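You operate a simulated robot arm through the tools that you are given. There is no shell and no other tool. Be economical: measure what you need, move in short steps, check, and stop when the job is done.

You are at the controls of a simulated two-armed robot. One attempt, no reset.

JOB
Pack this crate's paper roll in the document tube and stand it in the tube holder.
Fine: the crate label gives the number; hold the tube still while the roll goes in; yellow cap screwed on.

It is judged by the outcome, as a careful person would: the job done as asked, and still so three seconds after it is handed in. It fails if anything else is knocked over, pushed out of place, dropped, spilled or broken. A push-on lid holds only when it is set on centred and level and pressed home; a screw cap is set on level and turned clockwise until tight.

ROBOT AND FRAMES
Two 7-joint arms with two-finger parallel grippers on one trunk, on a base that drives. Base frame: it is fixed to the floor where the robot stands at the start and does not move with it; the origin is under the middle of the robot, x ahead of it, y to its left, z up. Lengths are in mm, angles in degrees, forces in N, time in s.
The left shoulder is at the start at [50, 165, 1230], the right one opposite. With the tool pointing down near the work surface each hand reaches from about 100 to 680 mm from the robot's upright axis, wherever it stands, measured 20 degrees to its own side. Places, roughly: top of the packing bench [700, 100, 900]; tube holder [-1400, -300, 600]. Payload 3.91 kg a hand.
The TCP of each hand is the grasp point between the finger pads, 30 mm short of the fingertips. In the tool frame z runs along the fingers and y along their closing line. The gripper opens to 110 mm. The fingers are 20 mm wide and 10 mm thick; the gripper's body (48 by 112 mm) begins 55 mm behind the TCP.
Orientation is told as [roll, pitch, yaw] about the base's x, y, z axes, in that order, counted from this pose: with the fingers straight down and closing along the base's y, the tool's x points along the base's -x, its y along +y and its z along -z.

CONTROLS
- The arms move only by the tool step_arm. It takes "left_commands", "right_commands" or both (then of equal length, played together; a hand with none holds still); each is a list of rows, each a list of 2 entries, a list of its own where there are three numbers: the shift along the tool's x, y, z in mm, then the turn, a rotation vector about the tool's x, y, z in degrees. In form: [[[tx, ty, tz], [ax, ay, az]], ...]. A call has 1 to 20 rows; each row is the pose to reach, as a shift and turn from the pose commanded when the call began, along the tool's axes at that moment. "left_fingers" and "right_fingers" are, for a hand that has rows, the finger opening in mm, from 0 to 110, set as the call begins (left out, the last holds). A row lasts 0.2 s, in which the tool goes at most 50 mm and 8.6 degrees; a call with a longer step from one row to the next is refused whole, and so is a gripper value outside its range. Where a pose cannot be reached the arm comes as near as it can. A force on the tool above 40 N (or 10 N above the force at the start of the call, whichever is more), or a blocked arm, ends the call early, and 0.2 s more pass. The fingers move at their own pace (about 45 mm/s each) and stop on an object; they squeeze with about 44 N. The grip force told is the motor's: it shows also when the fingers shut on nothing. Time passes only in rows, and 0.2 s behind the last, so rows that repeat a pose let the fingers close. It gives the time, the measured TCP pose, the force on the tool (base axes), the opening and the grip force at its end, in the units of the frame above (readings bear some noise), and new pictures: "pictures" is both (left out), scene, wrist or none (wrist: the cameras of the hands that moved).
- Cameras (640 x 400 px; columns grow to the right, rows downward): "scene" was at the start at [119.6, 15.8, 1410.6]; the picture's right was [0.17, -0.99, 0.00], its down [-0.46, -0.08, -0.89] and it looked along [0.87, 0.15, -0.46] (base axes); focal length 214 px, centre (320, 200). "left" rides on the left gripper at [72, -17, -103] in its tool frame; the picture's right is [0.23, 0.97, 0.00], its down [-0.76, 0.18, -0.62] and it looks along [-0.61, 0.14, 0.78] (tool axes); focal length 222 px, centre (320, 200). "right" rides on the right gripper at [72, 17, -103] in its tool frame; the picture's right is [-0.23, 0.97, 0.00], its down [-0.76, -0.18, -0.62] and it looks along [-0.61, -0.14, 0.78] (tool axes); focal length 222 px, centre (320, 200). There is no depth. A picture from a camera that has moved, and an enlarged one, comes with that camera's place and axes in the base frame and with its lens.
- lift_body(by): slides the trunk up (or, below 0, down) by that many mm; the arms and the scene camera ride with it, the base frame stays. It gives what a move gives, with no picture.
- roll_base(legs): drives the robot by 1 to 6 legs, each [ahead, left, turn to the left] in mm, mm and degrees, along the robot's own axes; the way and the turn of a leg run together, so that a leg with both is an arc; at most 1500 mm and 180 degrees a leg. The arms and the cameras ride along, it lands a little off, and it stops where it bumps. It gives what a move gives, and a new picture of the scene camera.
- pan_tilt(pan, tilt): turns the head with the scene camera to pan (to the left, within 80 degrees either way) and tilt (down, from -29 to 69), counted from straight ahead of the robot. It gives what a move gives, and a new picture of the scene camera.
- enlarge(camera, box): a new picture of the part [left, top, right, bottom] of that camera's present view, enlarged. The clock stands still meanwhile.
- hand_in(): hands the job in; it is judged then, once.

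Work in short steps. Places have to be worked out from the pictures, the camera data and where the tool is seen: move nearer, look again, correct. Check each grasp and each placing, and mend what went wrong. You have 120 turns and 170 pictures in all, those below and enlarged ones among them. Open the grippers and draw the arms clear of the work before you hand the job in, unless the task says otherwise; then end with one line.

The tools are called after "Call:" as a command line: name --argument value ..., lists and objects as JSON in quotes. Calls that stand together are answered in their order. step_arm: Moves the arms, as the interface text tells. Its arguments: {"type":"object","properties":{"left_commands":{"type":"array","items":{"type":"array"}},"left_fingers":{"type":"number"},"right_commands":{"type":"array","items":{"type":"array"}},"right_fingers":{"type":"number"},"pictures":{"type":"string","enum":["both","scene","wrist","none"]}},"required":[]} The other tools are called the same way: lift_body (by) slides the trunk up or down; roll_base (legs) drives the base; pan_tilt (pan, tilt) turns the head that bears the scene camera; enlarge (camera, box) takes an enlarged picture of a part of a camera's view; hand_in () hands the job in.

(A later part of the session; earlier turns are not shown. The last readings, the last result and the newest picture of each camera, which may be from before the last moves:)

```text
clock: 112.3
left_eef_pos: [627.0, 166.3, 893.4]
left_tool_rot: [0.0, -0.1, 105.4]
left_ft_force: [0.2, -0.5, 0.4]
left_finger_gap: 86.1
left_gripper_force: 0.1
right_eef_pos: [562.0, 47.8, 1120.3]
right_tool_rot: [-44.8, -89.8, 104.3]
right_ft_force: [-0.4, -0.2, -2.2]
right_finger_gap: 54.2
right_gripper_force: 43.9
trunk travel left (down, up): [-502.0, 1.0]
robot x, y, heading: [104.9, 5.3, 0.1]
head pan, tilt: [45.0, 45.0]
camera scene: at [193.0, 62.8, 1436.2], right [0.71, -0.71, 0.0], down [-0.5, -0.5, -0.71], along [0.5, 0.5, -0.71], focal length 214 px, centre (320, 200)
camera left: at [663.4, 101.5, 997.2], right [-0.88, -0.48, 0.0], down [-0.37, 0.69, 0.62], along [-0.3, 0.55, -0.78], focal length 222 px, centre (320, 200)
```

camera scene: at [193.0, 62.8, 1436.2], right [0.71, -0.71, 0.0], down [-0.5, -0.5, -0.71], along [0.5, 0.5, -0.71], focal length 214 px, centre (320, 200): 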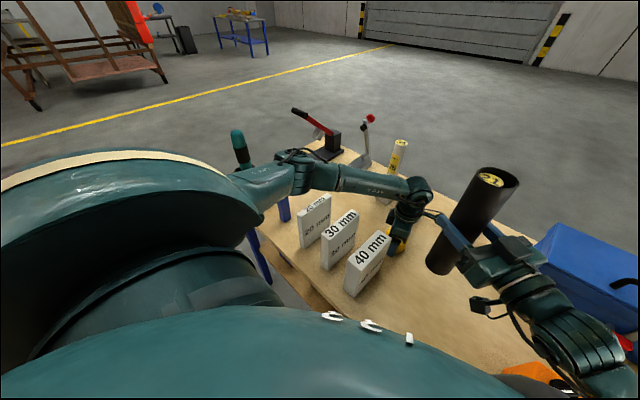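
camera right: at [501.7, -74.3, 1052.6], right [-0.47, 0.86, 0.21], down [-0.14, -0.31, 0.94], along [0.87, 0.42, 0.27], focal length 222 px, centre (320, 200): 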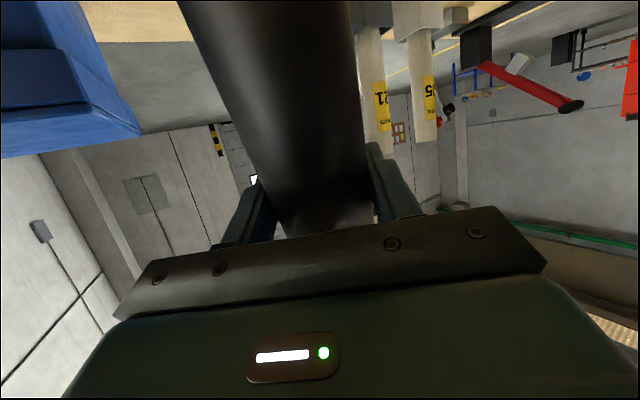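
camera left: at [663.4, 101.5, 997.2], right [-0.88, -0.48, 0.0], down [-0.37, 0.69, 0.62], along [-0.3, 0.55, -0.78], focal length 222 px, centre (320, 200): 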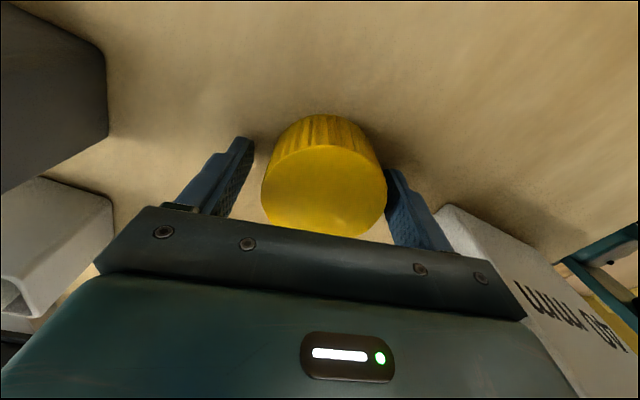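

The cap sits between the fingers about 3 mm off along the tool's x; I correct that and close.

Call:
step_arm --left_commands '[[[3, 0, 0], [0, 0, 0]], [[3, 0, 0], [0, 0, 0]], [[3, 0, 0], [0, 0, 0]], [[3, 0, 0], [0, 0, 0]]]' --left_fingers 0 --pictures "wrist"

```text
clock: 113.3
left_eef_pos: [628.0, 164.1, 893.0]
left_tool_rot: [0.0, -0.1, 105.4]
left_ft_force: [-0.5, -0.2, 1.2]
left_finger_gap: 65.2
left_gripper_force: 44.3
right_eef_pos: [561.0, 49.3, 1120.7]
right_tool_rot: [-45.1, -89.8, 104.6]
right_ft_force: [-0.4, 0.3, -2.6]
right_finger_gap: 54.2
right_gripper_force: 43.8
trunk travel left (down, up): [-502.0, 1.0]
robot x, y, heading: [105.4, 3.8, 0.2]
head pan, tilt: [45.0, 45.0]
camera left: at [664.3, 98.5, 997.4], right [-0.88, -0.48, 0.0], down [-0.37, 0.69, 0.62], along [-0.3, 0.55, -0.78], focal length 222 px, centre (320, 200)
```

left: 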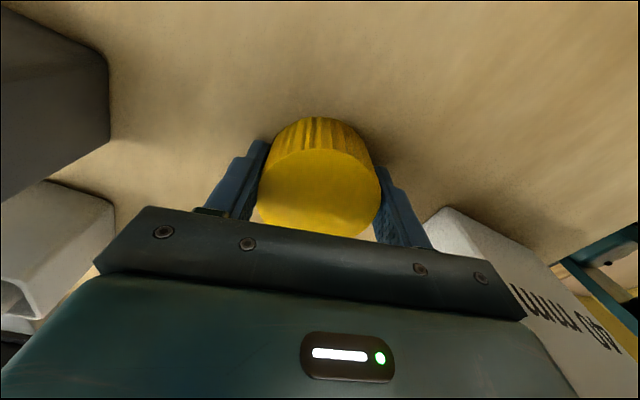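

Cap gripped and centred within about 2 mm. I lift it straight up to z≈1290, above the tube's rim (now at about 1231).

Call:
step_arm --left_commands '[[[0, 0, -10], [0, 0, 0]], [[0, 0, -35], [0, 0, 0]], [[0, 0, -75], [0, 0, 0]], [[0, 0, -120], [0, 0, 0]], [[0, 0, -165], [0, 0, 0]], [[0, 0, -210], [0, 0, 0]], [[0, 0, -255], [0, 0, 0]], [[0, 0, -300], [0, 0, 0]], [[0, 0, -345], [0, 0, 0]], [[0, 0, -375], [0, 0, 0]], [[0, 0, -400], [0, 0, 0]]]' --pictures "none"

Call:
pan_tilt --pan 8 --tilt 30

```text
clock: 115.7
left_eef_pos: [628.6, 164.3, 1293.8]
left_tool_rot: [0.1, -0.1, 105.4]
left_ft_force: [-0.2, -0.9, -0.3]
left_finger_gap: 65.3
left_gripper_force: 44.3
right_eef_pos: [560.2, 48.6, 1120.5]
right_tool_rot: [-54.4, -89.9, 114.1]
right_ft_force: [-0.3, 0.1, -1.9]
right_finger_gap: 54.2
right_gripper_force: 44.0
trunk travel left (down, up): [-502.0, 1.0]
robot x, y, heading: [103.0, 6.0, -0.0]
head pan, tilt: [45.0, 45.0]
```

```text
clock: 116.7
left_eef_pos: [628.9, 163.4, 1292.7]
left_tool_rot: [0.1, 0.0, 105.3]
left_ft_force: [-0.7, 0.4, -0.9]
left_finger_gap: 65.5
left_gripper_force: 43.6
right_eef_pos: [560.3, 49.0, 1119.3]
right_tool_rot: [-43.6, -89.8, 103.2]
right_ft_force: [0.4, 0.3, -2.0]
right_finger_gap: 54.1
right_gripper_force: 44.2
trunk travel left (down, up): [-502.0, 1.0]
robot x, y, heading: [104.7, 5.2, -0.3]
head pan, tilt: [8.0, 30.0]
camera scene: at [225.0, 17.9, 1458.8], right [0.14, -0.99, 0.0], down [-0.5, -0.07, -0.87], along [0.86, 0.12, -0.5], focal length 214 px, centre (320, 200)
```

scene: 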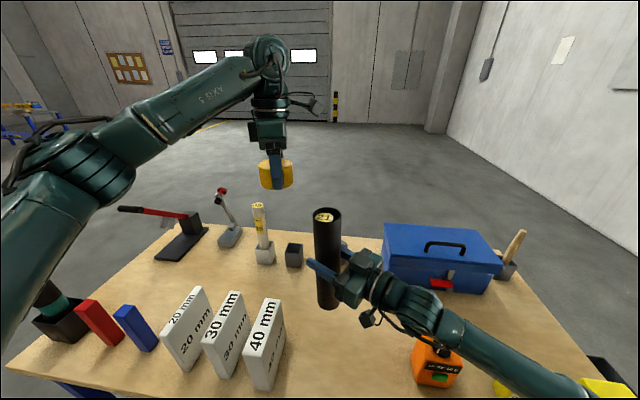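

I carry the cap over the tube mouth at about (561,53), turning to yaw 140 so that I have a long clockwise stroke.

Call:
step_arm --left_commands '[[[17.7, 18.9, 0], [0, 0, -7]], [[35.4, 37.8, 0], [0, 0, -14]], [[53.1, 56.7, 0], [0, 0, -21]], [[70.8, 75.6, 0], [0, 0, -28]], [[88.5, 94.5, 0], [0, 0, -35]], [[88.5, 94.5, 0], [0, 0, -35]]]' --pictures "none"

Call:
enlarge --camera "scene" --box '[260, 140, 390, 240]'

Call:
enlarge --camera "left" --box '[160, 0, 480, 250]'

```text
clock: 118.1
left_eef_pos: [560.5, 52.8, 1293.3]
left_tool_rot: [0.0, -0.1, 140.4]
left_ft_force: [0.4, -0.9, -0.5]
left_finger_gap: 65.3
left_gripper_force: 43.9
right_eef_pos: [560.8, 48.5, 1119.2]
right_tool_rot: [-41.9, -89.9, 101.6]
right_ft_force: [0.1, -0.2, -1.6]
right_finger_gap: 54.1
right_gripper_force: 44.0
trunk travel left (down, up): [-502.0, 1.0]
robot x, y, heading: [108.6, 2.5, -0.0]
head pan, tilt: [8.0, 30.0]
```

```text
4.00 times, centred on (325, 190) of scene
camera zoom: at [225.1, 18.2, 1458.8], right [0.14, -0.99, 0.0], down [-0.5, -0.07, -0.87], along [0.86, 0.12, -0.5], focal length 858 px, centre (300, 240)
```

zoom: 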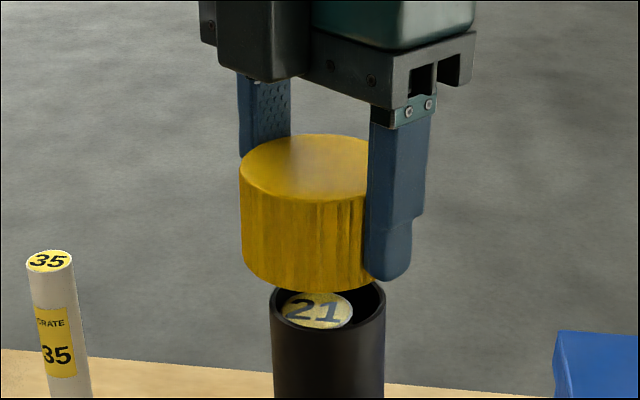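

```text
1.60 times, centred on (320, 125) of left
camera zoom: at [628.1, 20.9, 1397.3], right [-0.45, -0.9, 0.0], down [-0.7, 0.35, 0.62], along [-0.56, 0.28, -0.78], focal length 355 px, centre (320, 320)
```

zoom: 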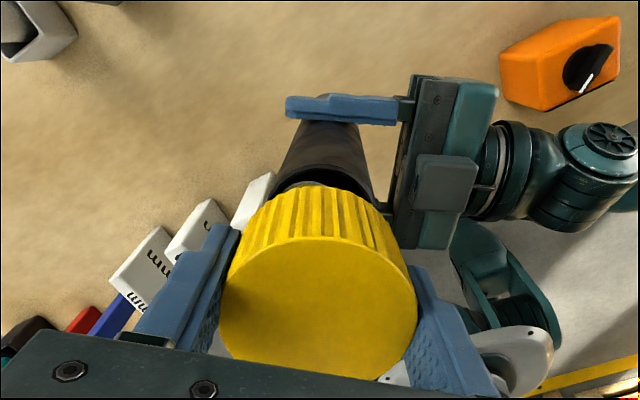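

Comparing both views, the cap is about (3,-5) mm off the tube's mouth. I correct and look again.

Call:
step_arm --left_commands '[[[5.5, 1.9, 0], [0, 0, 0]], [[5.5, 1.9, 14], [0, 0, 0]]]' --pictures "none"

Call:
enlarge --camera "scene" --box '[275, 150, 375, 230]'

Call:
enlarge --camera "left" --box '[240, 60, 400, 180]'

```text
clock: 118.7
left_eef_pos: [564.1, 48.1, 1280.1]
left_tool_rot: [0.0, 0.0, 140.4]
left_ft_force: [0.5, 0.5, -0.1]
left_finger_gap: 65.5
left_gripper_force: 44.1
right_eef_pos: [560.5, 49.0, 1120.6]
right_tool_rot: [-40.7, -89.8, 100.3]
right_ft_force: [0.2, 0.2, -1.9]
right_finger_gap: 54.2
right_gripper_force: 44.0
trunk travel left (down, up): [-502.0, 1.0]
robot x, y, heading: [105.0, 2.4, 0.0]
head pan, tilt: [8.0, 30.0]
```

```text
5.00 times, centred on (325, 190) of scene
camera zoom: at [225.2, 18.1, 1458.8], right [0.14, -0.99, 0.0], down [-0.5, -0.07, -0.87], along [0.86, 0.12, -0.5], focal length 1072 px, centre (295, 250)
```

zoom: 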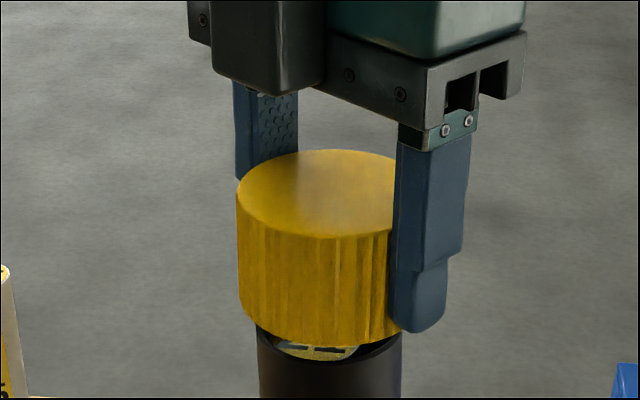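

```text
3.33 times, centred on (320, 120) of left
camera zoom: at [630.9, 15.7, 1383.3], right [-0.45, -0.9, 0.0], down [-0.7, 0.35, 0.62], along [-0.56, 0.28, -0.78], focal length 740 px, centre (320, 467)
```

zoom: 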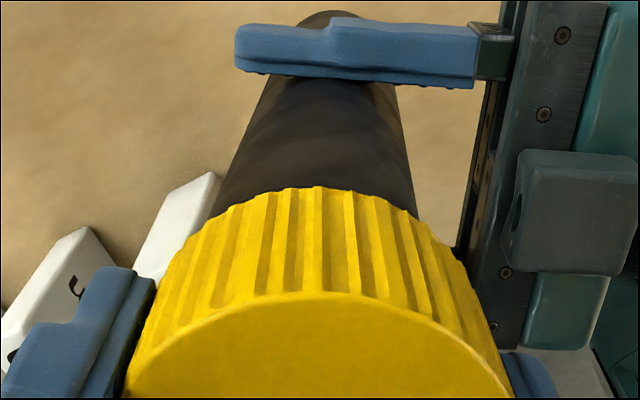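

Scene and wrist views agree that the tube leans about 2° (base towards the right palm), and that the cap sits about 6 mm off-centre in the left fingers along tool x. I straighten the tube by 2° and shift the cap to match, then look again.

Call:
step_arm --right_commands '[[[0, 0, 0], [0, -1, 0]], [[0, 0, 0], [0, -2, 0]]]' --left_commands '[[[1.5, 0, 0], [0, 0, 0]], [[2.9, 0, 0], [0, 0, 0]]]' --pictures "none"

Call:
enlarge --camera "scene" --box '[260, 140, 390, 320]'

Call:
enlarge --camera "left" --box '[220, 30, 420, 180]'

```text
clock: 119.3
left_eef_pos: [565.6, 46.5, 1279.1]
left_tool_rot: [0.1, -0.1, 140.3]
left_ft_force: [0.5, -0.2, -0.7]
left_finger_gap: 65.2
left_gripper_force: 43.8
right_eef_pos: [560.5, 47.7, 1120.0]
right_tool_rot: [-175.4, -88.1, -125.2]
right_ft_force: [0.3, 0.4, -2.2]
right_finger_gap: 54.2
right_gripper_force: 43.9
trunk travel left (down, up): [-502.0, 1.0]
robot x, y, heading: [104.1, 2.7, -0.1]
head pan, tilt: [8.0, 30.0]
```

```text
2.22 times, centred on (325, 230) of scene
camera zoom: at [224.9, 17.7, 1458.8], right [0.14, -0.99, 0.0], down [-0.5, -0.07, -0.87], along [0.86, 0.12, -0.5], focal length 477 px, centre (309, 133)
```

zoom: 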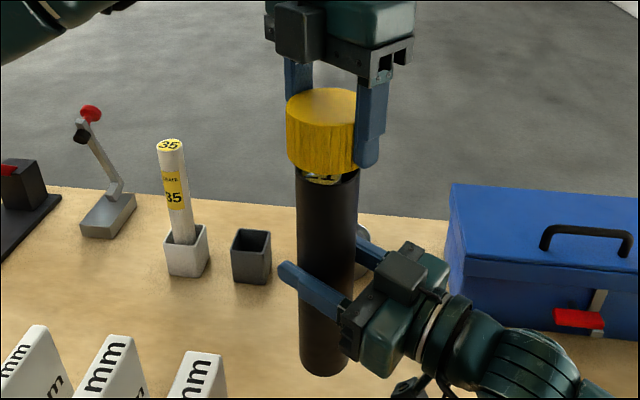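

```text
2.67 times, centred on (320, 105) of left
camera zoom: at [633.1, 13.4, 1383.3], right [-0.45, -0.9, 0.0], down [-0.7, 0.35, 0.62], along [-0.56, 0.28, -0.78], focal length 592 px, centre (320, 453)
```

zoom: 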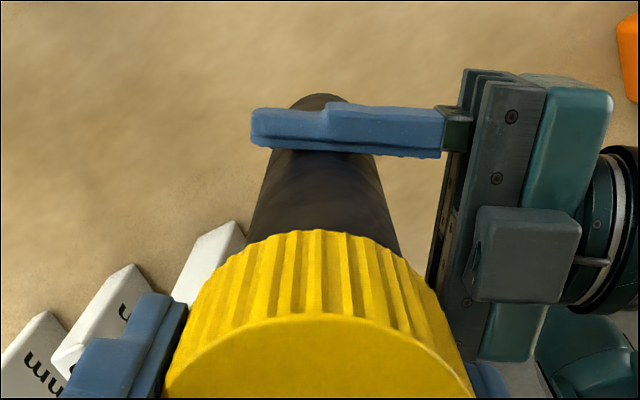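

Now the tube is vertical and the cap is aligned within about 1 mm in both views. I lower it gently until it touches.

Call:
step_arm --left_commands '[[[0, 0, 5], [0, 0, 0]], [[0, 0, 10], [0, 0, 0]], [[0, 0, 15], [0, 0, 0]], [[0, 0, 18], [0, 0, 0]], [[0, 0, 21], [0, 0, 0]]]' --pictures "none"

```text
clock: 120.5
left_eef_pos: [567.1, 47.3, 1260.4]
left_tool_rot: [0.0, 0.2, 140.5]
left_ft_force: [1.6, 4.0, 22.1]
left_finger_gap: 65.7
left_gripper_force: 43.7
right_eef_pos: [561.2, 46.6, 1115.3]
right_tool_rot: [-179.5, -88.7, -121.0]
right_ft_force: [-2.8, -3.7, -25.8]
right_finger_gap: 54.4
right_gripper_force: 44.0
trunk travel left (down, up): [-502.0, 1.0]
robot x, y, heading: [102.9, 7.5, 0.0]
head pan, tilt: [8.0, 30.0]
```

Contact at about z 1261 with 22 N. The cap may be just sitting on the rim's edge, so I look.

Call:
enlarge --camera "scene" --box '[285, 160, 365, 224]'

Call:
enlarge --camera "left" --box '[240, 60, 400, 180]'

```text
6.25 times, centred on (325, 192) of scene
camera zoom: at [225.0, 17.9, 1458.8], right [0.14, -0.99, 0.0], down [-0.5, -0.07, -0.87], along [0.86, 0.12, -0.5], focal length 1340 px, centre (289, 250)
```

zoom: 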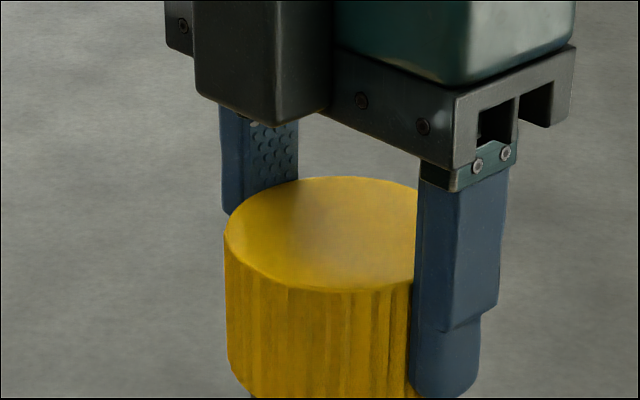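

```text
3.33 times, centred on (320, 120) of left
camera zoom: at [633.3, 14.2, 1364.8], right [-0.44, -0.9, 0.0], down [-0.7, 0.35, 0.62], along [-0.56, 0.28, -0.78], focal length 740 px, centre (320, 467)
```

zoom: 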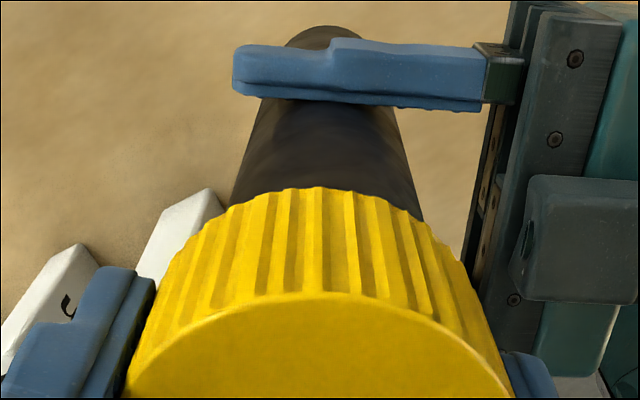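

The cap rim is merely resting on the tube's edge (it must slide down about 44 mm). I press lightly and search in a small spiral so that it drops over.

Call:
step_arm --left_commands '[[[1.5, 0, 1], [0, 0, 0]], [[0.8, 1.3, 1], [0, 0, 0]], [[-0.8, 1.3, 1], [0, 0, 0]], [[-1.5, 0, 1], [0, 0, 0]], [[-0.8, -1.3, 1], [0, 0, 0]], [[0.8, -1.3, 1], [0, 0, 0]], [[3, 0, 1], [0, 0, 0]], [[2.1, 2.1, 1], [0, 0, 0]], [[0, 3, 1], [0, 0, 0]], [[-2.1, 2.1, 1], [0, 0, 0]], [[-3, 0, 1], [0, 0, 0]], [[-2.1, -2.1, 1], [0, 0, 0]], [[0, -3, 1], [0, 0, 0]], [[2.1, -2.1, 1], [0, 0, 0]], [[0, 0, 1], [0, 0, 0]]]' --pictures "none"

```text
clock: 123.7
left_eef_pos: [566.6, 46.9, 1258.4]
left_tool_rot: [0.0, 0.1, 140.5]
left_ft_force: [-1.9, -3.9, 23.8]
left_finger_gap: 65.8
left_gripper_force: 44.2
right_eef_pos: [560.5, 47.9, 1115.4]
right_tool_rot: [-175.6, -88.6, -124.8]
right_ft_force: [1.1, 4.3, -25.5]
right_finger_gap: 54.5
right_gripper_force: 43.7
trunk travel left (down, up): [-502.0, 1.0]
robot x, y, heading: [105.8, 5.1, 0.2]
head pan, tilt: [8.0, 30.0]
```

Not in yet. The right wrist camera looks up along the tube from another direction, which should show the missing x offset.

Call:
step_arm --left_commands '[[[0, 0, -6], [0, 0, 0]], [[0, 0, -6], [0, 0, 0]]]' --pictures "none"

Call:
enlarge --camera "right" --box '[0, 0, 640, 400]'

```text
clock: 124.3
left_eef_pos: [566.5, 46.5, 1262.5]
left_tool_rot: [0.1, -0.3, 140.3]
left_ft_force: [-3.8, -8.2, 7.2]
left_finger_gap: 65.3
left_gripper_force: 44.2
right_eef_pos: [561.0, 49.3, 1122.0]
right_tool_rot: [-175.0, -87.9, -125.4]
right_ft_force: [3.7, 8.1, -8.6]
right_finger_gap: 54.1
right_gripper_force: 44.0
trunk travel left (down, up): [-502.0, 1.0]
robot x, y, heading: [107.1, 7.9, -0.1]
head pan, tilt: [8.0, 30.0]
```

```text
1.00 times, centred on (320, 200) of right
camera zoom: at [496.0, -30.8, 1047.0], right [-0.84, 0.49, 0.22], down [-0.18, -0.65, 0.74], along [0.5, 0.58, 0.63], focal length 222 px, centre (320, 200)
```

zoom: 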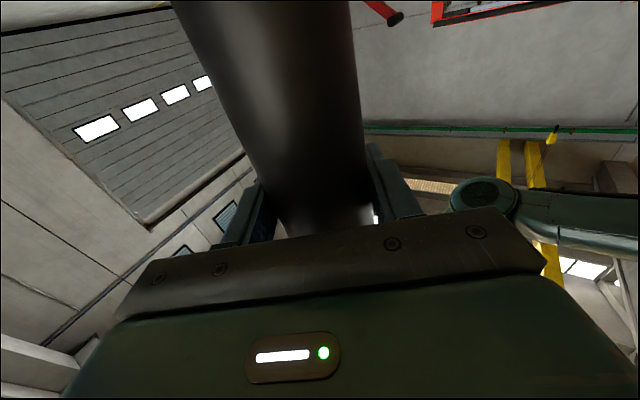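

At light pressure there is a sideways force of 9 N, so the cap's lip has partly caught on the tube and my hand is off towards (+,+). I shift 2.8 mm to relieve it and press again.

Call:
step_arm --left_commands '[[[0.4, 1.4, 0], [0, 0, 0]], [[0.8, 2.8, 0], [0, 0, 0]], [[0.8, 2.8, 3], [0, 0, 0]], [[0.8, 2.8, 6], [0, 0, 0]]]' --pictures "none"

```text
clock: 125.3
left_eef_pos: [564.8, 45.0, 1258.3]
left_tool_rot: [0.0, 0.0, 140.5]
left_ft_force: [4.0, 7.0, 15.2]
left_finger_gap: 65.0
left_gripper_force: 44.3
right_eef_pos: [561.1, 48.4, 1117.7]
right_tool_rot: [-175.5, -88.4, -125.1]
right_ft_force: [-3.8, -7.7, -18.0]
right_finger_gap: 54.4
right_gripper_force: 44.0
trunk travel left (down, up): [-502.0, 1.0]
robot x, y, heading: [107.4, 4.7, 0.1]
head pan, tilt: [8.0, 30.0]
```

The height difference between the hands has shrunk from 145 to 140.6 mm, so either the cap is going on or something slipped. I look at the scene.

Call:
enlarge --camera "scene" --box '[260, 150, 390, 320]'

```text
2.35 times, centred on (325, 235) of scene
camera zoom: at [225.0, 17.8, 1458.8], right [0.14, -0.99, 0.0], down [-0.5, -0.07, -0.87], along [0.86, 0.12, -0.5], focal length 505 px, centre (308, 118)
```

zoom: 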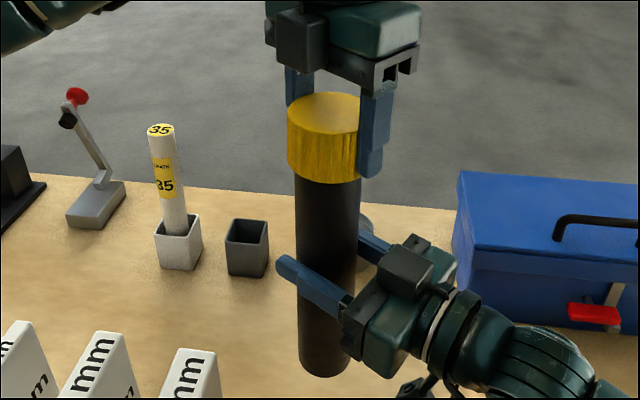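

The tube hasn't slipped, but the cap is now about 2.5 mm too far to the right. I go back in y and sweep slowly in +x with light pressure.

Call:
step_arm --left_commands '[[[-1.5, -1.8, -1], [0, 0, 0]], [[-1.5, -1.8, 0], [0, 0, 0]], [[-0.9, -2.3, 0], [0, 0, 0]], [[-0.3, -2.7, 0], [0, 0, 0]], [[0.3, -3.2, 0], [0, 0, 0]], [[0.8, -3.7, 0], [0, 0, 0]]]' --pictures "none"

```text
clock: 126.7
left_eef_pos: [567.7, 45.0, 1254.0]
left_tool_rot: [0.1, -0.4, 140.3]
left_ft_force: [-9.2, -5.3, 7.1]
left_finger_gap: 65.4
left_gripper_force: 44.4
right_eef_pos: [563.8, 49.1, 1123.7]
right_tool_rot: [-177.8, -87.8, -122.8]
right_ft_force: [9.4, 5.7, -8.2]
right_finger_gap: 54.4
right_gripper_force: 44.1
trunk travel left (down, up): [-502.0, 1.0]
robot x, y, heading: [105.7, 0.5, 0.0]
head pan, tilt: [8.0, 30.0]
```

It dropped in: the difference is now 130 mm. I relieve the side force and slide the cap on down slowly.

Call:
step_arm --left_commands '[[[-0.5, 1, 0], [0, 0, 0]], [[-0.9, 2, 0], [0, 0, 0]], [[-0.9, 2, 3], [0, 0, 0]], [[-0.9, 2, 6], [0, 0, 0]], [[-0.9, 2, 9], [0, 0, 0]], [[-0.9, 2, 12], [0, 0, 0]], [[-0.9, 2, 15], [0, 0, 0]]]' --pictures "none"

```text
clock: 128.3
left_eef_pos: [564.9, 45.2, 1242.7]
left_tool_rot: [0.1, 0.0, 140.4]
left_ft_force: [-5.1, 3.0, 5.1]
left_finger_gap: 65.2
left_gripper_force: 43.7
right_eef_pos: [562.0, 47.9, 1119.4]
right_tool_rot: [-176.7, -88.2, -123.8]
right_ft_force: [6.0, -2.3, -7.7]
right_finger_gap: 54.0
right_gripper_force: 44.3
trunk travel left (down, up): [-502.0, 1.0]
robot x, y, heading: [106.0, 3.7, 0.3]
head pan, tilt: [8.0, 30.0]
```

Sliding freely. I continue down 17 mm with a small relief.

Call:
step_arm --left_commands '[[[-1.5, 0.2, 0], [0, 0, 0]], [[-1.5, 0.2, 3], [0, 0, 0]], [[-1.5, 0.2, 6], [0, 0, 0]], [[-1.5, 0.2, 9], [0, 0, 0]], [[-1.5, 0.2, 12], [0, 0, 0]], [[-1.5, 0.2, 15], [0, 0, 0]], [[-1.5, 0.2, 18], [0, 0, 0]]]' --pictures "none"

```text
clock: 129.9
left_eef_pos: [565.8, 45.9, 1224.7]
left_tool_rot: [0.1, 0.1, 140.4]
left_ft_force: [1.2, 1.4, 12.0]
left_finger_gap: 65.5
left_gripper_force: 43.8
right_eef_pos: [561.9, 47.7, 1117.9]
right_tool_rot: [-178.4, -88.4, -122.1]
right_ft_force: [0.6, -0.3, -15.3]
right_finger_gap: 54.4
right_gripper_force: 44.0
trunk travel left (down, up): [-502.0, 1.0]
robot x, y, heading: [106.9, 5.4, 0.0]
head pan, tilt: [8.0, 30.0]
```

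The cap meets the thread at a difference of 107 mm with a centred, near-zero side force. I turn clockwise 80° about the cap's own centre (6 mm off in tool x), following it down.

Call:
step_arm --left_commands '[[[-0.06, 0.83, 0], [0, 0, 8]], [[-0.23, 1.65, 0.2], [0, 0, 16]], [[-0.52, 2.44, 0.4], [0, 0, 24]], [[-0.91, 3.18, 0.6], [0, 0, 32]], [[-1.4, 3.86, 0.8], [0, 0, 40]], [[-1.99, 4.46, 1], [0, 0, 48]], [[-2.64, 4.97, 1.2], [0, 0, 56]], [[-3.37, 5.39, 1.4], [0, 0, 64]], [[-4.15, 5.71, 1.6], [0, 0, 72]], [[-4.96, 5.91, 1.8], [0, 0, 80]]]' --pictures "none"

```text
clock: 132.1
left_eef_pos: [558.3, 45.2, 1222.8]
left_tool_rot: [-0.1, 0.0, 60.2]
left_ft_force: [10.8, 8.8, 24.8]
left_finger_gap: 65.3
left_gripper_force: 44.3
right_eef_pos: [559.4, 49.4, 1117.7]
right_tool_rot: [-179.9, -88.6, -120.5]
right_ft_force: [-10.0, -8.9, -27.4]
right_finger_gap: 54.2
right_gripper_force: 43.6
trunk travel left (down, up): [-502.0, 1.0]
robot x, y, heading: [105.4, 6.0, -0.0]
head pan, tilt: [8.0, 30.0]
```

Side force shows the centre is nearer (-3.4,-1.5) in the tool frame. I relieve and turn another 80° clockwise.

Call:
step_arm --left_commands '[[[-3.7, -1.35, -1], [0, 0, 0]], [[-4, -0.9, -1], [0, 0, 8]], [[-4.24, -0.47, -0.8], [0, 0, 16]], [[-4.6, -0.1, -0.6], [0, 0, 24]], [[-5, 0.22, -0.4], [0, 0, 32]], [[-5.5, 0.48, -0.2], [0, 0, 40]], [[-5.94, 0.68, 0], [0, 0, 48]], [[-6.45, 0.8, 0.2], [0, 0, 56]], [[-6.96, 0.85, 0.4], [0, 0, 64]], [[-7.5, 0.83, 0.6], [0, 0, 72]], [[-8, 0.75, 0.8], [0, 0, 80]]]' --pictures "none"

```text
clock: 134.5
left_eef_pos: [558.5, 52.2, 1221.4]
left_tool_rot: [-0.3, 0.1, -19.8]
left_ft_force: [-12.6, -17.0, 16.1]
left_finger_gap: 65.3
left_gripper_force: 43.7
right_eef_pos: [561.6, 48.4, 1117.5]
right_tool_rot: [-178.1, -88.5, -122.5]
right_ft_force: [12.7, 17.1, -18.7]
right_finger_gap: 54.3
right_gripper_force: 44.0
trunk travel left (down, up): [-502.0, 1.0]
robot x, y, heading: [107.8, 6.1, 0.4]
head pan, tilt: [8.0, 30.0]
```

Difference 103.9 mm and falling. I relieve and use the last 38° of this stroke.

Call:
step_arm --left_commands '[[[1.4, -4.6, 0], [0, 0, 0]], [[1.2, -4.3, 0], [0, 0, 8]], [[1, -4.1, 0.2], [0, 0, 16]], [[0.8, -3.9, 0.4], [0, 0, 24]], [[0.5, -3.7, 0.6], [0, 0, 32]], [[0.3, -3.5, 0.8], [0, 0, 38]]]' --pictures "none"

```text
clock: 135.9
left_eef_pos: [559.7, 51.2, 1222.2]
left_tool_rot: [0.2, 0.2, -57.6]
left_ft_force: [8.0, 17.9, 20.6]
left_finger_gap: 65.3
left_gripper_force: 43.9
right_eef_pos: [562.7, 47.2, 1118.7]
right_tool_rot: [-175.8, -88.4, -124.8]
right_ft_force: [-8.2, -19.1, -22.6]
right_finger_gap: 54.3
right_gripper_force: 43.3
trunk travel left (down, up): [-502.0, 1.0]
robot x, y, heading: [111.0, 3.3, -0.0]
head pan, tilt: [8.0, 30.0]
```

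Stroke finished at a difference of 103.5. I open the left hand and look at how the cap sits.

Call:
step_arm --left_commands '[[[0, 0, 0], [0, 0, 0]], [[0, 0, 0], [0, 0, 0]], [[0, 0, 0], [0, 0, 0]]]' --left_fingers 95 --pictures "wrist"

Call:
enlarge --camera "scene" --box '[260, 150, 390, 320]'

```text
clock: 136.7
left_eef_pos: [558.9, 47.7, 1221.8]
left_tool_rot: [-0.1, 0.1, -57.7]
left_ft_force: [0.3, 0.5, 0.4]
left_finger_gap: 95.1
left_gripper_force: 0.1
right_eef_pos: [562.2, 48.6, 1121.0]
right_tool_rot: [-175.3, -88.1, -125.1]
right_ft_force: [0.4, -0.9, -2.3]
right_finger_gap: 54.6
right_gripper_force: 44.4
trunk travel left (down, up): [-502.0, 1.0]
robot x, y, heading: [104.5, 3.6, 0.1]
head pan, tilt: [8.0, 30.0]
camera left: at [506.2, 101.0, 1325.1], right [0.7, 0.71, 0.0], down [0.56, -0.55, 0.62], along [0.44, -0.44, -0.78], focal length 222 px, centre (320, 200)
```

left: 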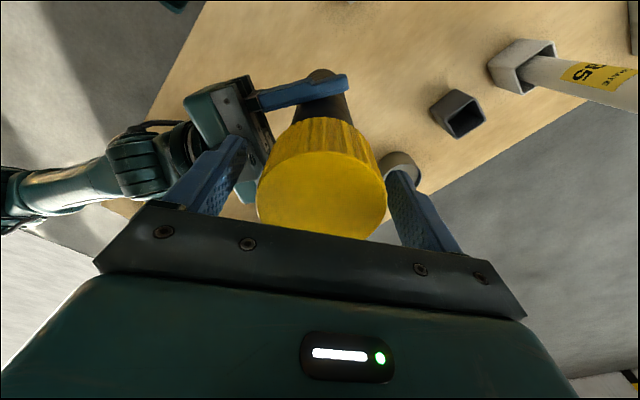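

```text
2.35 times, centred on (325, 235) of scene
camera zoom: at [225.0, 17.8, 1458.8], right [0.14, -0.99, 0.0], down [-0.5, -0.07, -0.87], along [0.86, 0.12, -0.5], focal length 505 px, centre (308, 118)
```

zoom: 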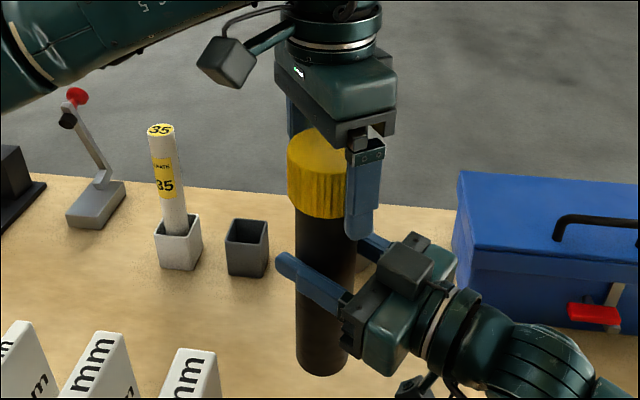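

The cap sits level on the tube. I re-centre at (561,50.5) and swing the open hand back 120° for another stroke.

Call:
step_arm --left_commands '[[[1.25, 3.3, 0], [0, 0, 0]], [[1.25, 3.3, 0], [0, 0, -8]], [[1.25, 3.3, 0], [0, 0, -16]], [[1.25, 3.3, 0], [0, 0, -24]], [[1.25, 3.3, 0], [0, 0, -32]], [[1.25, 3.3, 0], [0, 0, -40]], [[1.25, 3.3, 0], [0, 0, -48]], [[1.25, 3.3, 0], [0, 0, -56]], [[1.25, 3.3, 0], [0, 0, -64]], [[1.25, 3.3, 0], [0, 0, -72]], [[1.25, 3.3, 0], [0, 0, -80]], [[1.25, 3.3, 0], [0, 0, -88]], [[1.25, 3.3, 0], [0, 0, -96]], [[1.25, 3.3, 0], [0, 0, -104]], [[1.25, 3.3, 0], [0, 0, -112]], [[1.25, 3.3, 0], [0, 0, -120]]]' --pictures "wrist"

```text
clock: 140.1
left_eef_pos: [561.1, 52.1, 1222.0]
left_tool_rot: [0.0, 0.0, 62.5]
left_ft_force: [-0.3, -0.7, -0.2]
left_finger_gap: 94.7
left_gripper_force: 0.0
right_eef_pos: [561.9, 47.5, 1120.7]
right_tool_rot: [-175.8, -88.0, -124.6]
right_ft_force: [0.5, -0.3, -2.8]
right_finger_gap: 53.9
right_gripper_force: 44.0
trunk travel left (down, up): [-502.0, 1.0]
robot x, y, heading: [103.3, 7.4, 0.2]
head pan, tilt: [8.0, 30.0]
camera left: at [542.8, -20.4, 1325.3], right [-0.97, 0.25, 0.0], down [0.19, 0.76, 0.62], along [0.15, 0.6, -0.78], focal length 222 px, centre (320, 200)
```

left: 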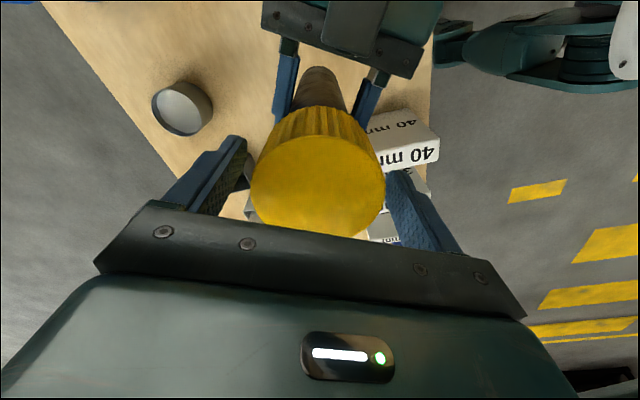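

Intersecting both wrist views gives the cap centre as (561,46.7), top z≈1227. I move there, 8 mm lower, grip and turn clockwise 60°.

Call:
step_arm --left_commands '[[[4.8, -2.5, 0], [0, 0, 0]], [[4.8, -2.5, 8], [0, 0, 0]], [[4.8, -2.5, 8], [0, 0, 0]], [[4.8, -2.5, 8], [0, 0, 0]], [[4.8, -2.5, 8], [0, 0, 0]], [[4.8, -2.5, 8], [0, 0, 0]]]' --left_fingers 0 --pictures "none"

Call:
step_arm --left_commands '[[[0, 0, 1], [0, 0, 8]], [[0, 0, 2], [0, 0, 16]], [[0, 0, 2.5], [0, 0, 24]], [[0, 0, 3], [0, 0, 32]], [[0, 0, 3.2], [0, 0, 40]], [[0, 0, 3.4], [0, 0, 48]], [[0, 0, 3.6], [0, 0, 56]], [[0, 0, 3.8], [0, 0, 64]]]' --pictures "none"

```text
clock: 141.5
left_eef_pos: [561.7, 45.6, 1214.0]
left_tool_rot: [-0.1, 0.0, 62.4]
left_ft_force: [2.0, 7.9, 25.4]
left_finger_gap: 65.2
left_gripper_force: 44.0
right_eef_pos: [561.9, 47.8, 1117.0]
right_tool_rot: [-179.4, -88.7, -121.2]
right_ft_force: [-0.8, -6.6, -28.9]
right_finger_gap: 54.1
right_gripper_force: 43.9
trunk travel left (down, up): [-502.0, 1.0]
robot x, y, heading: [104.4, 2.7, -0.0]
head pan, tilt: [8.0, 30.0]
```

```text
clock: 143.3
left_eef_pos: [560.2, 46.2, 1210.8]
left_tool_rot: [0.0, -0.1, -1.6]
left_ft_force: [1.0, 13.0, 30.6]
left_finger_gap: 65.3
left_gripper_force: 43.9
right_eef_pos: [562.1, 46.6, 1115.6]
right_tool_rot: [177.4, -89.0, -118.2]
right_ft_force: [-0.9, -14.0, -32.6]
right_finger_gap: 54.2
right_gripper_force: 44.6
trunk travel left (down, up): [-502.0, 1.0]
robot x, y, heading: [104.5, 1.3, 0.2]
head pan, tilt: [8.0, 30.0]
```

The difference fell from 97.0 to 95.2 while turning. I relieve in y and turn the remaining 56°.

Call:
step_arm --left_commands '[[[0, 2.5, -1], [0, 0, 0]], [[0, 2.5, -1], [0, 0, 8]], [[0, 2.5, -0.8], [0, 0, 16]], [[0, 2.5, -0.6], [0, 0, 24]], [[0, 2.5, -0.4], [0, 0, 32]], [[0, 2.5, -0.2], [0, 0, 40]], [[0, 2.5, 0], [0, 0, 48]], [[0, 2.5, 0.2], [0, 0, 56]]]' --pictures "none"

```text
clock: 145.1
left_eef_pos: [560.3, 49.7, 1208.5]
left_tool_rot: [-0.1, 0.3, -57.8]
left_ft_force: [3.8, 17.0, 18.7]
left_finger_gap: 65.4
left_gripper_force: 44.5
right_eef_pos: [562.5, 47.1, 1117.7]
right_tool_rot: [-171.4, -88.5, -129.2]
right_ft_force: [-4.8, -17.7, -21.5]
right_finger_gap: 54.7
right_gripper_force: 44.1
trunk travel left (down, up): [-502.0, 1.0]
robot x, y, heading: [105.8, 6.3, -0.2]
head pan, tilt: [8.0, 30.0]
```

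Difference 90.8 now: the cap is clearly screwing down. I release, look, and swing back for another stroke.

Call:
step_arm --left_commands '[[[0, 0, 0], [0, 0, 0]], [[0, 0, 0], [0, 0, 0]], [[0, 0, 0], [0, 0, 0]]]' --left_fingers 95 --pictures "none"

Call:
enlarge --camera "scene" --box '[260, 150, 390, 320]'

```text
clock: 145.9
left_eef_pos: [561.0, 48.1, 1208.7]
left_tool_rot: [-0.1, 0.1, -57.7]
left_ft_force: [0.1, 0.0, -0.6]
left_finger_gap: 95.1
left_gripper_force: 0.1
right_eef_pos: [560.9, 49.2, 1120.7]
right_tool_rot: [-175.5, -88.1, -125.0]
right_ft_force: [0.2, 0.5, -2.6]
right_finger_gap: 54.7
right_gripper_force: 43.5
trunk travel left (down, up): [-502.0, 1.0]
robot x, y, heading: [102.6, 6.4, 0.1]
head pan, tilt: [8.0, 30.0]
```

```text
2.35 times, centred on (325, 235) of scene
camera zoom: at [225.0, 17.8, 1458.8], right [0.14, -0.99, 0.0], down [-0.5, -0.07, -0.87], along [0.86, 0.12, -0.5], focal length 505 px, centre (308, 118)
```

zoom: 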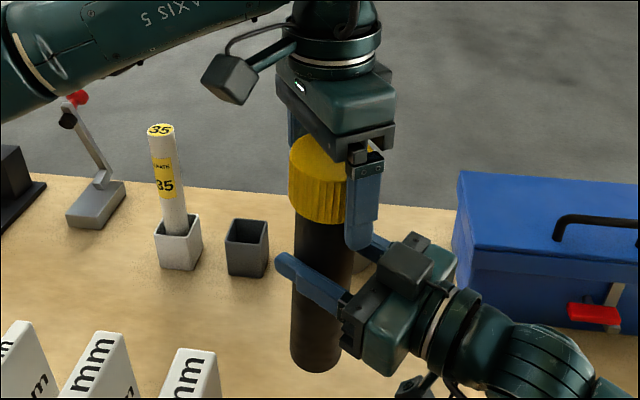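

The tube has tipped about 2° in the right grip from the side pushes. I turn the right hand +2° to bring it upright, while the open left hand swings back 136°.

Call:
step_arm --left_commands '[[[-0.5, 0.8, 0], [0, 0, -8]], [[-0.5, 0.8, 0], [0, 0, -16]], [[-0.5, 0.8, 0], [0, 0, -24]], [[-0.5, 0.8, 0], [0, 0, -32]], [[-0.5, 0.8, 0], [0, 0, -40]], [[-0.5, 0.8, 0], [0, 0, -48]], [[-0.5, 0.8, 0], [0, 0, -56]], [[-0.5, 0.8, 0], [0, 0, -64]], [[-0.5, 0.8, 0], [0, 0, -72]], [[-0.5, 0.8, 0], [0, 0, -80]], [[-0.5, 0.8, 0], [0, 0, -88]], [[-0.5, 0.8, 0], [0, 0, -96]], [[-0.5, 0.8, 0], [0, 0, -104]], [[-0.5, 0.8, 0], [0, 0, -112]], [[-0.5, 0.8, 0], [0, 0, -120]], [[-0.5, 0.8, 0], [0, 0, -128]], [[-0.5, 0.8, 0], [0, 0, -136]]]' --right_commands '[[[0, 0, 0], [0, 1, 0]], [[0, 0, 0], [0, 2, 0]], [[0, 0, 0], [0, 2, 0]], [[0, 0, 0], [0, 2, 0]], [[0, 0, 0], [0, 2, 0]], [[0, 0, 0], [0, 2, 0]], [[0, 0, 0], [0, 2, 0]], [[0, 0, 0], [0, 2, 0]], [[0, 0, 0], [0, 2, 0]], [[0, 0, 0], [0, 2, 0]], [[0, 0, 0], [0, 2, 0]], [[0, 0, 0], [0, 2, 0]], [[0, 0, 0], [0, 2, 0]], [[0, 0, 0], [0, 2, 0]], [[0, 0, 0], [0, 2, 0]], [[0, 0, 0], [0, 2, 0]], [[0, 0, 0], [0, 2, 0]]]' --pictures "none"

Call:
enlarge --camera "left" --box '[0, 0, 640, 400]'

```text
clock: 149.5
left_eef_pos: [561.8, 48.7, 1208.7]
left_tool_rot: [0.2, -0.1, 78.5]
left_ft_force: [-0.3, 0.1, 0.6]
left_finger_gap: 95.0
left_gripper_force: 0.0
right_eef_pos: [561.9, 47.8, 1120.4]
right_tool_rot: [-45.1, -89.8, 104.8]
right_ft_force: [0.6, -0.3, -1.3]
right_finger_gap: 55.0
right_gripper_force: 43.5
trunk travel left (down, up): [-502.0, 1.0]
robot x, y, heading: [108.7, 3.8, -0.0]
head pan, tilt: [8.0, 30.0]
```

```text
1.00 times, centred on (320, 200) of left
camera zoom: at [564.3, -25.6, 1312.8], right [-1.0, -0.03, 0.0], down [-0.02, 0.78, 0.62], along [-0.02, 0.62, -0.78], focal length 222 px, centre (320, 200)
```

zoom: 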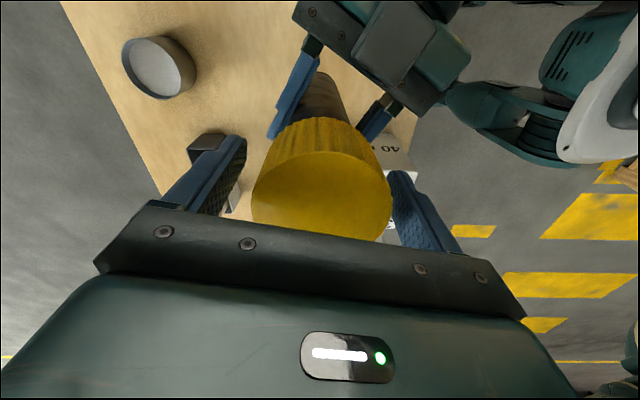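

The cap centre is at (561.5,49), exactly under the TCP. I close and turn clockwise 72°, first pass.

Call:
step_arm --left_commands '[[[0, 0, 0], [0, 0, 0]], [[0, 0, 0], [0, 0, 0]], [[0, 0, 0], [0, 0, 0]], [[0, 0, 0], [0, 0, 0]], [[0, 0, 1], [0, 0, 8]], [[0, 0, 1.2], [0, 0, 16]], [[0, 0, 1.4], [0, 0, 24]], [[0, 0, 1.6], [0, 0, 32]], [[0, 0, 1.8], [0, 0, 40]], [[0, 0, 2], [0, 0, 48]], [[0, 0, 2.2], [0, 0, 56]], [[0, 0, 2.4], [0, 0, 64]], [[0, 0, 2.6], [0, 0, 72]]]' --left_fingers 0 --pictures "none"

```text
clock: 152.3
left_eef_pos: [561.8, 49.7, 1206.5]
left_tool_rot: [0.3, 0.2, 6.4]
left_ft_force: [-11.7, 16.5, 5.0]
left_finger_gap: 65.2
left_gripper_force: 44.8
right_eef_pos: [564.3, 46.2, 1119.2]
right_tool_rot: [-23.3, -89.6, 82.5]
right_ft_force: [10.9, -16.2, -7.1]
right_finger_gap: 54.0
right_gripper_force: 44.1
trunk travel left (down, up): [-502.0, 1.0]
robot x, y, heading: [105.3, 8.0, 0.2]
head pan, tilt: [8.0, 30.0]
```

I relieve the side load and turn the remaining 64°, with a little more following pressure.

Call:
step_arm --left_commands '[[[2.6, 4.3, 0.5], [0, 0, 0]], [[2.6, 4.3, 0.7], [0, 0, 8]], [[2.6, 4.3, 0.9], [0, 0, 16]], [[2.6, 4.3, 1.2], [0, 0, 24]], [[2.6, 4.3, 1.5], [0, 0, 32]], [[2.6, 4.3, 1.8], [0, 0, 40]], [[2.6, 4.3, 2.1], [0, 0, 48]], [[2.6, 4.3, 2.4], [0, 0, 56]], [[2.6, 4.3, 2.7], [0, 0, 63]]]' --pictures "none"

```text
clock: 154.3
left_eef_pos: [559.3, 54.5, 1204.1]
left_tool_rot: [0.2, 0.1, -56.3]
left_ft_force: [1.5, 17.5, 7.5]
left_finger_gap: 65.3
left_gripper_force: 44.2
right_eef_pos: [561.7, 47.3, 1118.7]
right_tool_rot: [-1.9, -89.8, 61.4]
right_ft_force: [-0.3, -17.1, -10.1]
right_finger_gap: 55.1
right_gripper_force: 44.0
trunk travel left (down, up): [-502.0, 1.0]
robot x, y, heading: [108.9, 4.4, 0.1]
head pan, tilt: [8.0, 30.0]
```

The readings suggest the cap has seated and my fingers were beginning to slide. I release, raise the left hand clear and check the cap's seat.

Call:
step_arm --left_commands '[[[0, 0, 0], [0, 0, 0]], [[0, 0, 0], [0, 0, 0]], [[0, 0, 0], [0, 0, 0]], [[0, -2, -20], [0, 0, 0]], [[0, -2, -60], [0, 0, 0]], [[0, -2, -105], [0, 0, 0]], [[0, -2, -150], [0, 0, 0]]]' --left_fingers 95 --pictures "none"

Call:
enlarge --camera "scene" --box '[260, 150, 390, 320]'

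Call:
enlarge --camera "left" --box '[220, 40, 420, 165]'

```text
clock: 155.9
left_eef_pos: [557.8, 49.7, 1353.5]
left_tool_rot: [0.0, 0.1, -56.6]
left_ft_force: [-0.1, -0.8, -0.7]
left_finger_gap: 95.1
left_gripper_force: 0.0
right_eef_pos: [560.7, 48.0, 1120.3]
right_tool_rot: [-57.6, -89.8, 117.0]
right_ft_force: [0.3, 0.3, -1.9]
right_finger_gap: 55.3
right_gripper_force: 43.6
trunk travel left (down, up): [-502.0, 1.0]
robot x, y, heading: [105.8, 6.3, 0.0]
head pan, tilt: [8.0, 30.0]
```

```text
2.35 times, centred on (325, 235) of scene
camera zoom: at [224.1, 17.4, 1458.9], right [0.14, -0.99, 0.0], down [-0.49, -0.07, -0.87], along [0.86, 0.12, -0.5], focal length 505 px, centre (308, 118)
```

zoom: 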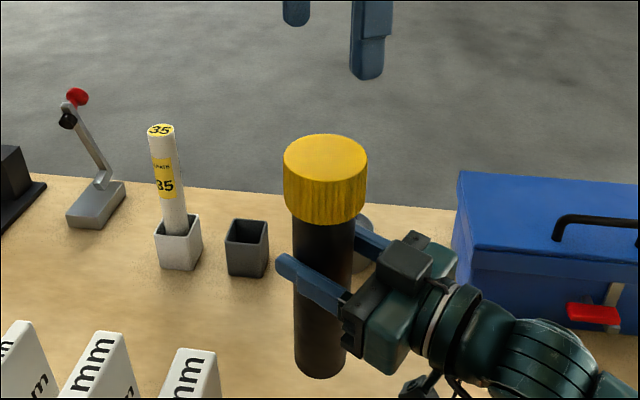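

```text
3.20 times, centred on (320, 102) of left
camera zoom: at [503.2, 101.7, 1457.9], right [0.69, 0.72, 0.0], down [0.57, -0.54, 0.62], along [0.45, -0.43, -0.78], focal length 711 px, centre (320, 512)
```

zoom: 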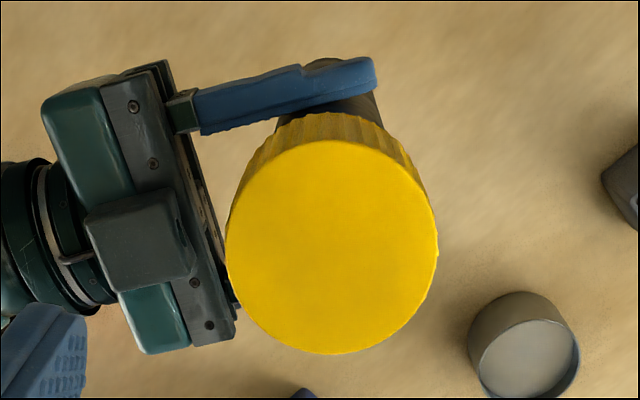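

The cap is level and its lip is 211±3 mm above the base, as originally (214). To make sure it is tight, I regrip it at a fresh angle for one more turn and a pull test.

Call:
step_arm --left_commands '[[[0.3, 3.4, 10], [0, 0, -8]], [[0.3, 3.4, 20], [0, 0, -16]], [[0.3, 3.4, 30], [0, 0, -24]], [[0.3, 3.4, 40], [0, 0, -32]], [[0.3, 3.4, 60], [0, 0, -40]], [[0.3, 3.4, 80], [0, 0, -48]], [[0.3, 3.4, 105], [0, 0, -56]], [[0.3, 3.4, 125], [0, 0, -64]], [[0.3, 3.4, 139], [0, 0, -64]]]' --pictures "none"

Call:
step_arm --left_commands '[[[0, 0, 0], [0, 0, 0]], [[0, 0, 0], [0, 0, 0]], [[0, 0, 0], [0, 0, 0]], [[0, 0, 0], [0, 0, 0]], [[0, 0, 0], [0, 0, 8]], [[0, 0, 0], [0, 0, 16]], [[0, 0, 0], [0, 0, 24]], [[0, 0, 0], [0, 0, 32]], [[0, 0, 0], [0, 0, 40]], [[0, 0, 0], [0, 0, 48]]]' --left_fingers 0 --pictures "none"

Call:
step_arm --left_commands '[[[0, 0, -1.5], [0, 0, 0]], [[0, 0, -3], [0, 0, 0]], [[0, 0, -4.5], [0, 0, 0]]]' --pictures "none"

```text
clock: 157.9
left_eef_pos: [560.6, 54.4, 1213.8]
left_tool_rot: [0.0, 0.1, 7.5]
left_ft_force: [0.4, -1.5, 0.3]
left_finger_gap: 94.8
left_gripper_force: 0.0
right_eef_pos: [561.9, 48.6, 1120.1]
right_tool_rot: [-43.1, -89.8, 102.8]
right_ft_force: [0.2, 0.4, -2.2]
right_finger_gap: 55.0
right_gripper_force: 44.3
trunk travel left (down, up): [-502.0, 1.0]
robot x, y, heading: [102.6, 6.2, -0.1]
head pan, tilt: [8.0, 30.0]
```

```text
clock: 160.1
left_eef_pos: [559.7, 56.1, 1213.9]
left_tool_rot: [0.3, 0.4, -40.4]
left_ft_force: [-11.7, 19.4, 0.6]
left_finger_gap: 65.5
left_gripper_force: 44.1
right_eef_pos: [565.5, 45.9, 1119.1]
right_tool_rot: [7.2, -89.8, 51.8]
right_ft_force: [12.0, -19.2, -2.3]
right_finger_gap: 54.9
right_gripper_force: 43.7
trunk travel left (down, up): [-502.0, 1.0]
robot x, y, heading: [108.7, 5.4, 0.1]
head pan, tilt: [8.0, 30.0]
```

```text
clock: 160.9
left_eef_pos: [557.4, 55.1, 1219.2]
left_tool_rot: [0.2, 0.7, -40.6]
left_ft_force: [-15.5, 27.9, -10.3]
left_finger_gap: 64.8
left_gripper_force: 44.0
right_eef_pos: [562.8, 45.8, 1121.4]
right_tool_rot: [-139.3, -89.8, -161.6]
right_ft_force: [15.4, -28.1, 9.7]
right_finger_gap: 55.2
right_gripper_force: 43.6
trunk travel left (down, up): [-502.0, 1.0]
robot x, y, heading: [105.0, 3.8, 0.3]
head pan, tilt: [8.0, 30.0]
```

The pull gave 10 N of resistance. I release and check whether the cap stayed seated.

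Call:
step_arm --left_commands '[[[0, 0, 0], [0, 0, 0]], [[0, 0, 0], [0, 0, 0]], [[0, 0, 0], [0, 0, 0]], [[0, -3, -20], [0, 0, 0]], [[0, -3, -60], [0, 0, 0]], [[0, -3, -100], [0, 0, 0]], [[0, -3, -140], [0, 0, 0]]]' --left_fingers 100 --pictures "none"

Call:
enlarge --camera "scene" --box '[260, 150, 390, 320]'

```text
clock: 162.5
left_eef_pos: [556.5, 50.6, 1360.5]
left_tool_rot: [-0.1, 0.2, -40.7]
left_ft_force: [-0.7, -0.2, 0.0]
left_finger_gap: 99.9
left_gripper_force: 0.1
right_eef_pos: [560.7, 47.5, 1120.3]
right_tool_rot: [-59.8, -89.7, 119.6]
right_ft_force: [-0.4, 0.0, -1.6]
right_finger_gap: 54.8
right_gripper_force: 44.0
trunk travel left (down, up): [-502.0, 1.0]
robot x, y, heading: [107.2, 1.7, -0.1]
head pan, tilt: [8.0, 30.0]
```

```text
2.35 times, centred on (325, 235) of scene
camera zoom: at [224.2, 17.4, 1458.9], right [0.14, -0.99, 0.0], down [-0.49, -0.07, -0.87], along [0.86, 0.12, -0.5], focal length 505 px, centre (308, 118)
```

zoom: 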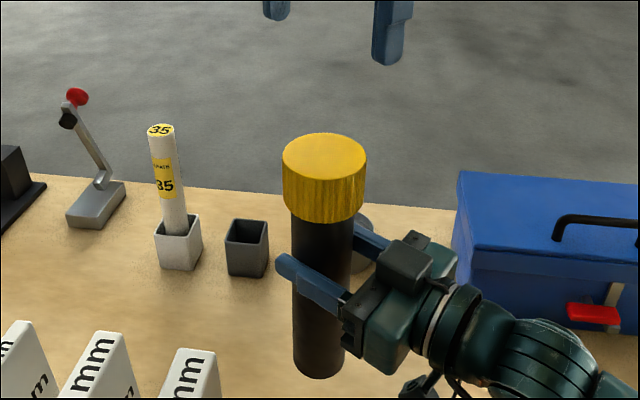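

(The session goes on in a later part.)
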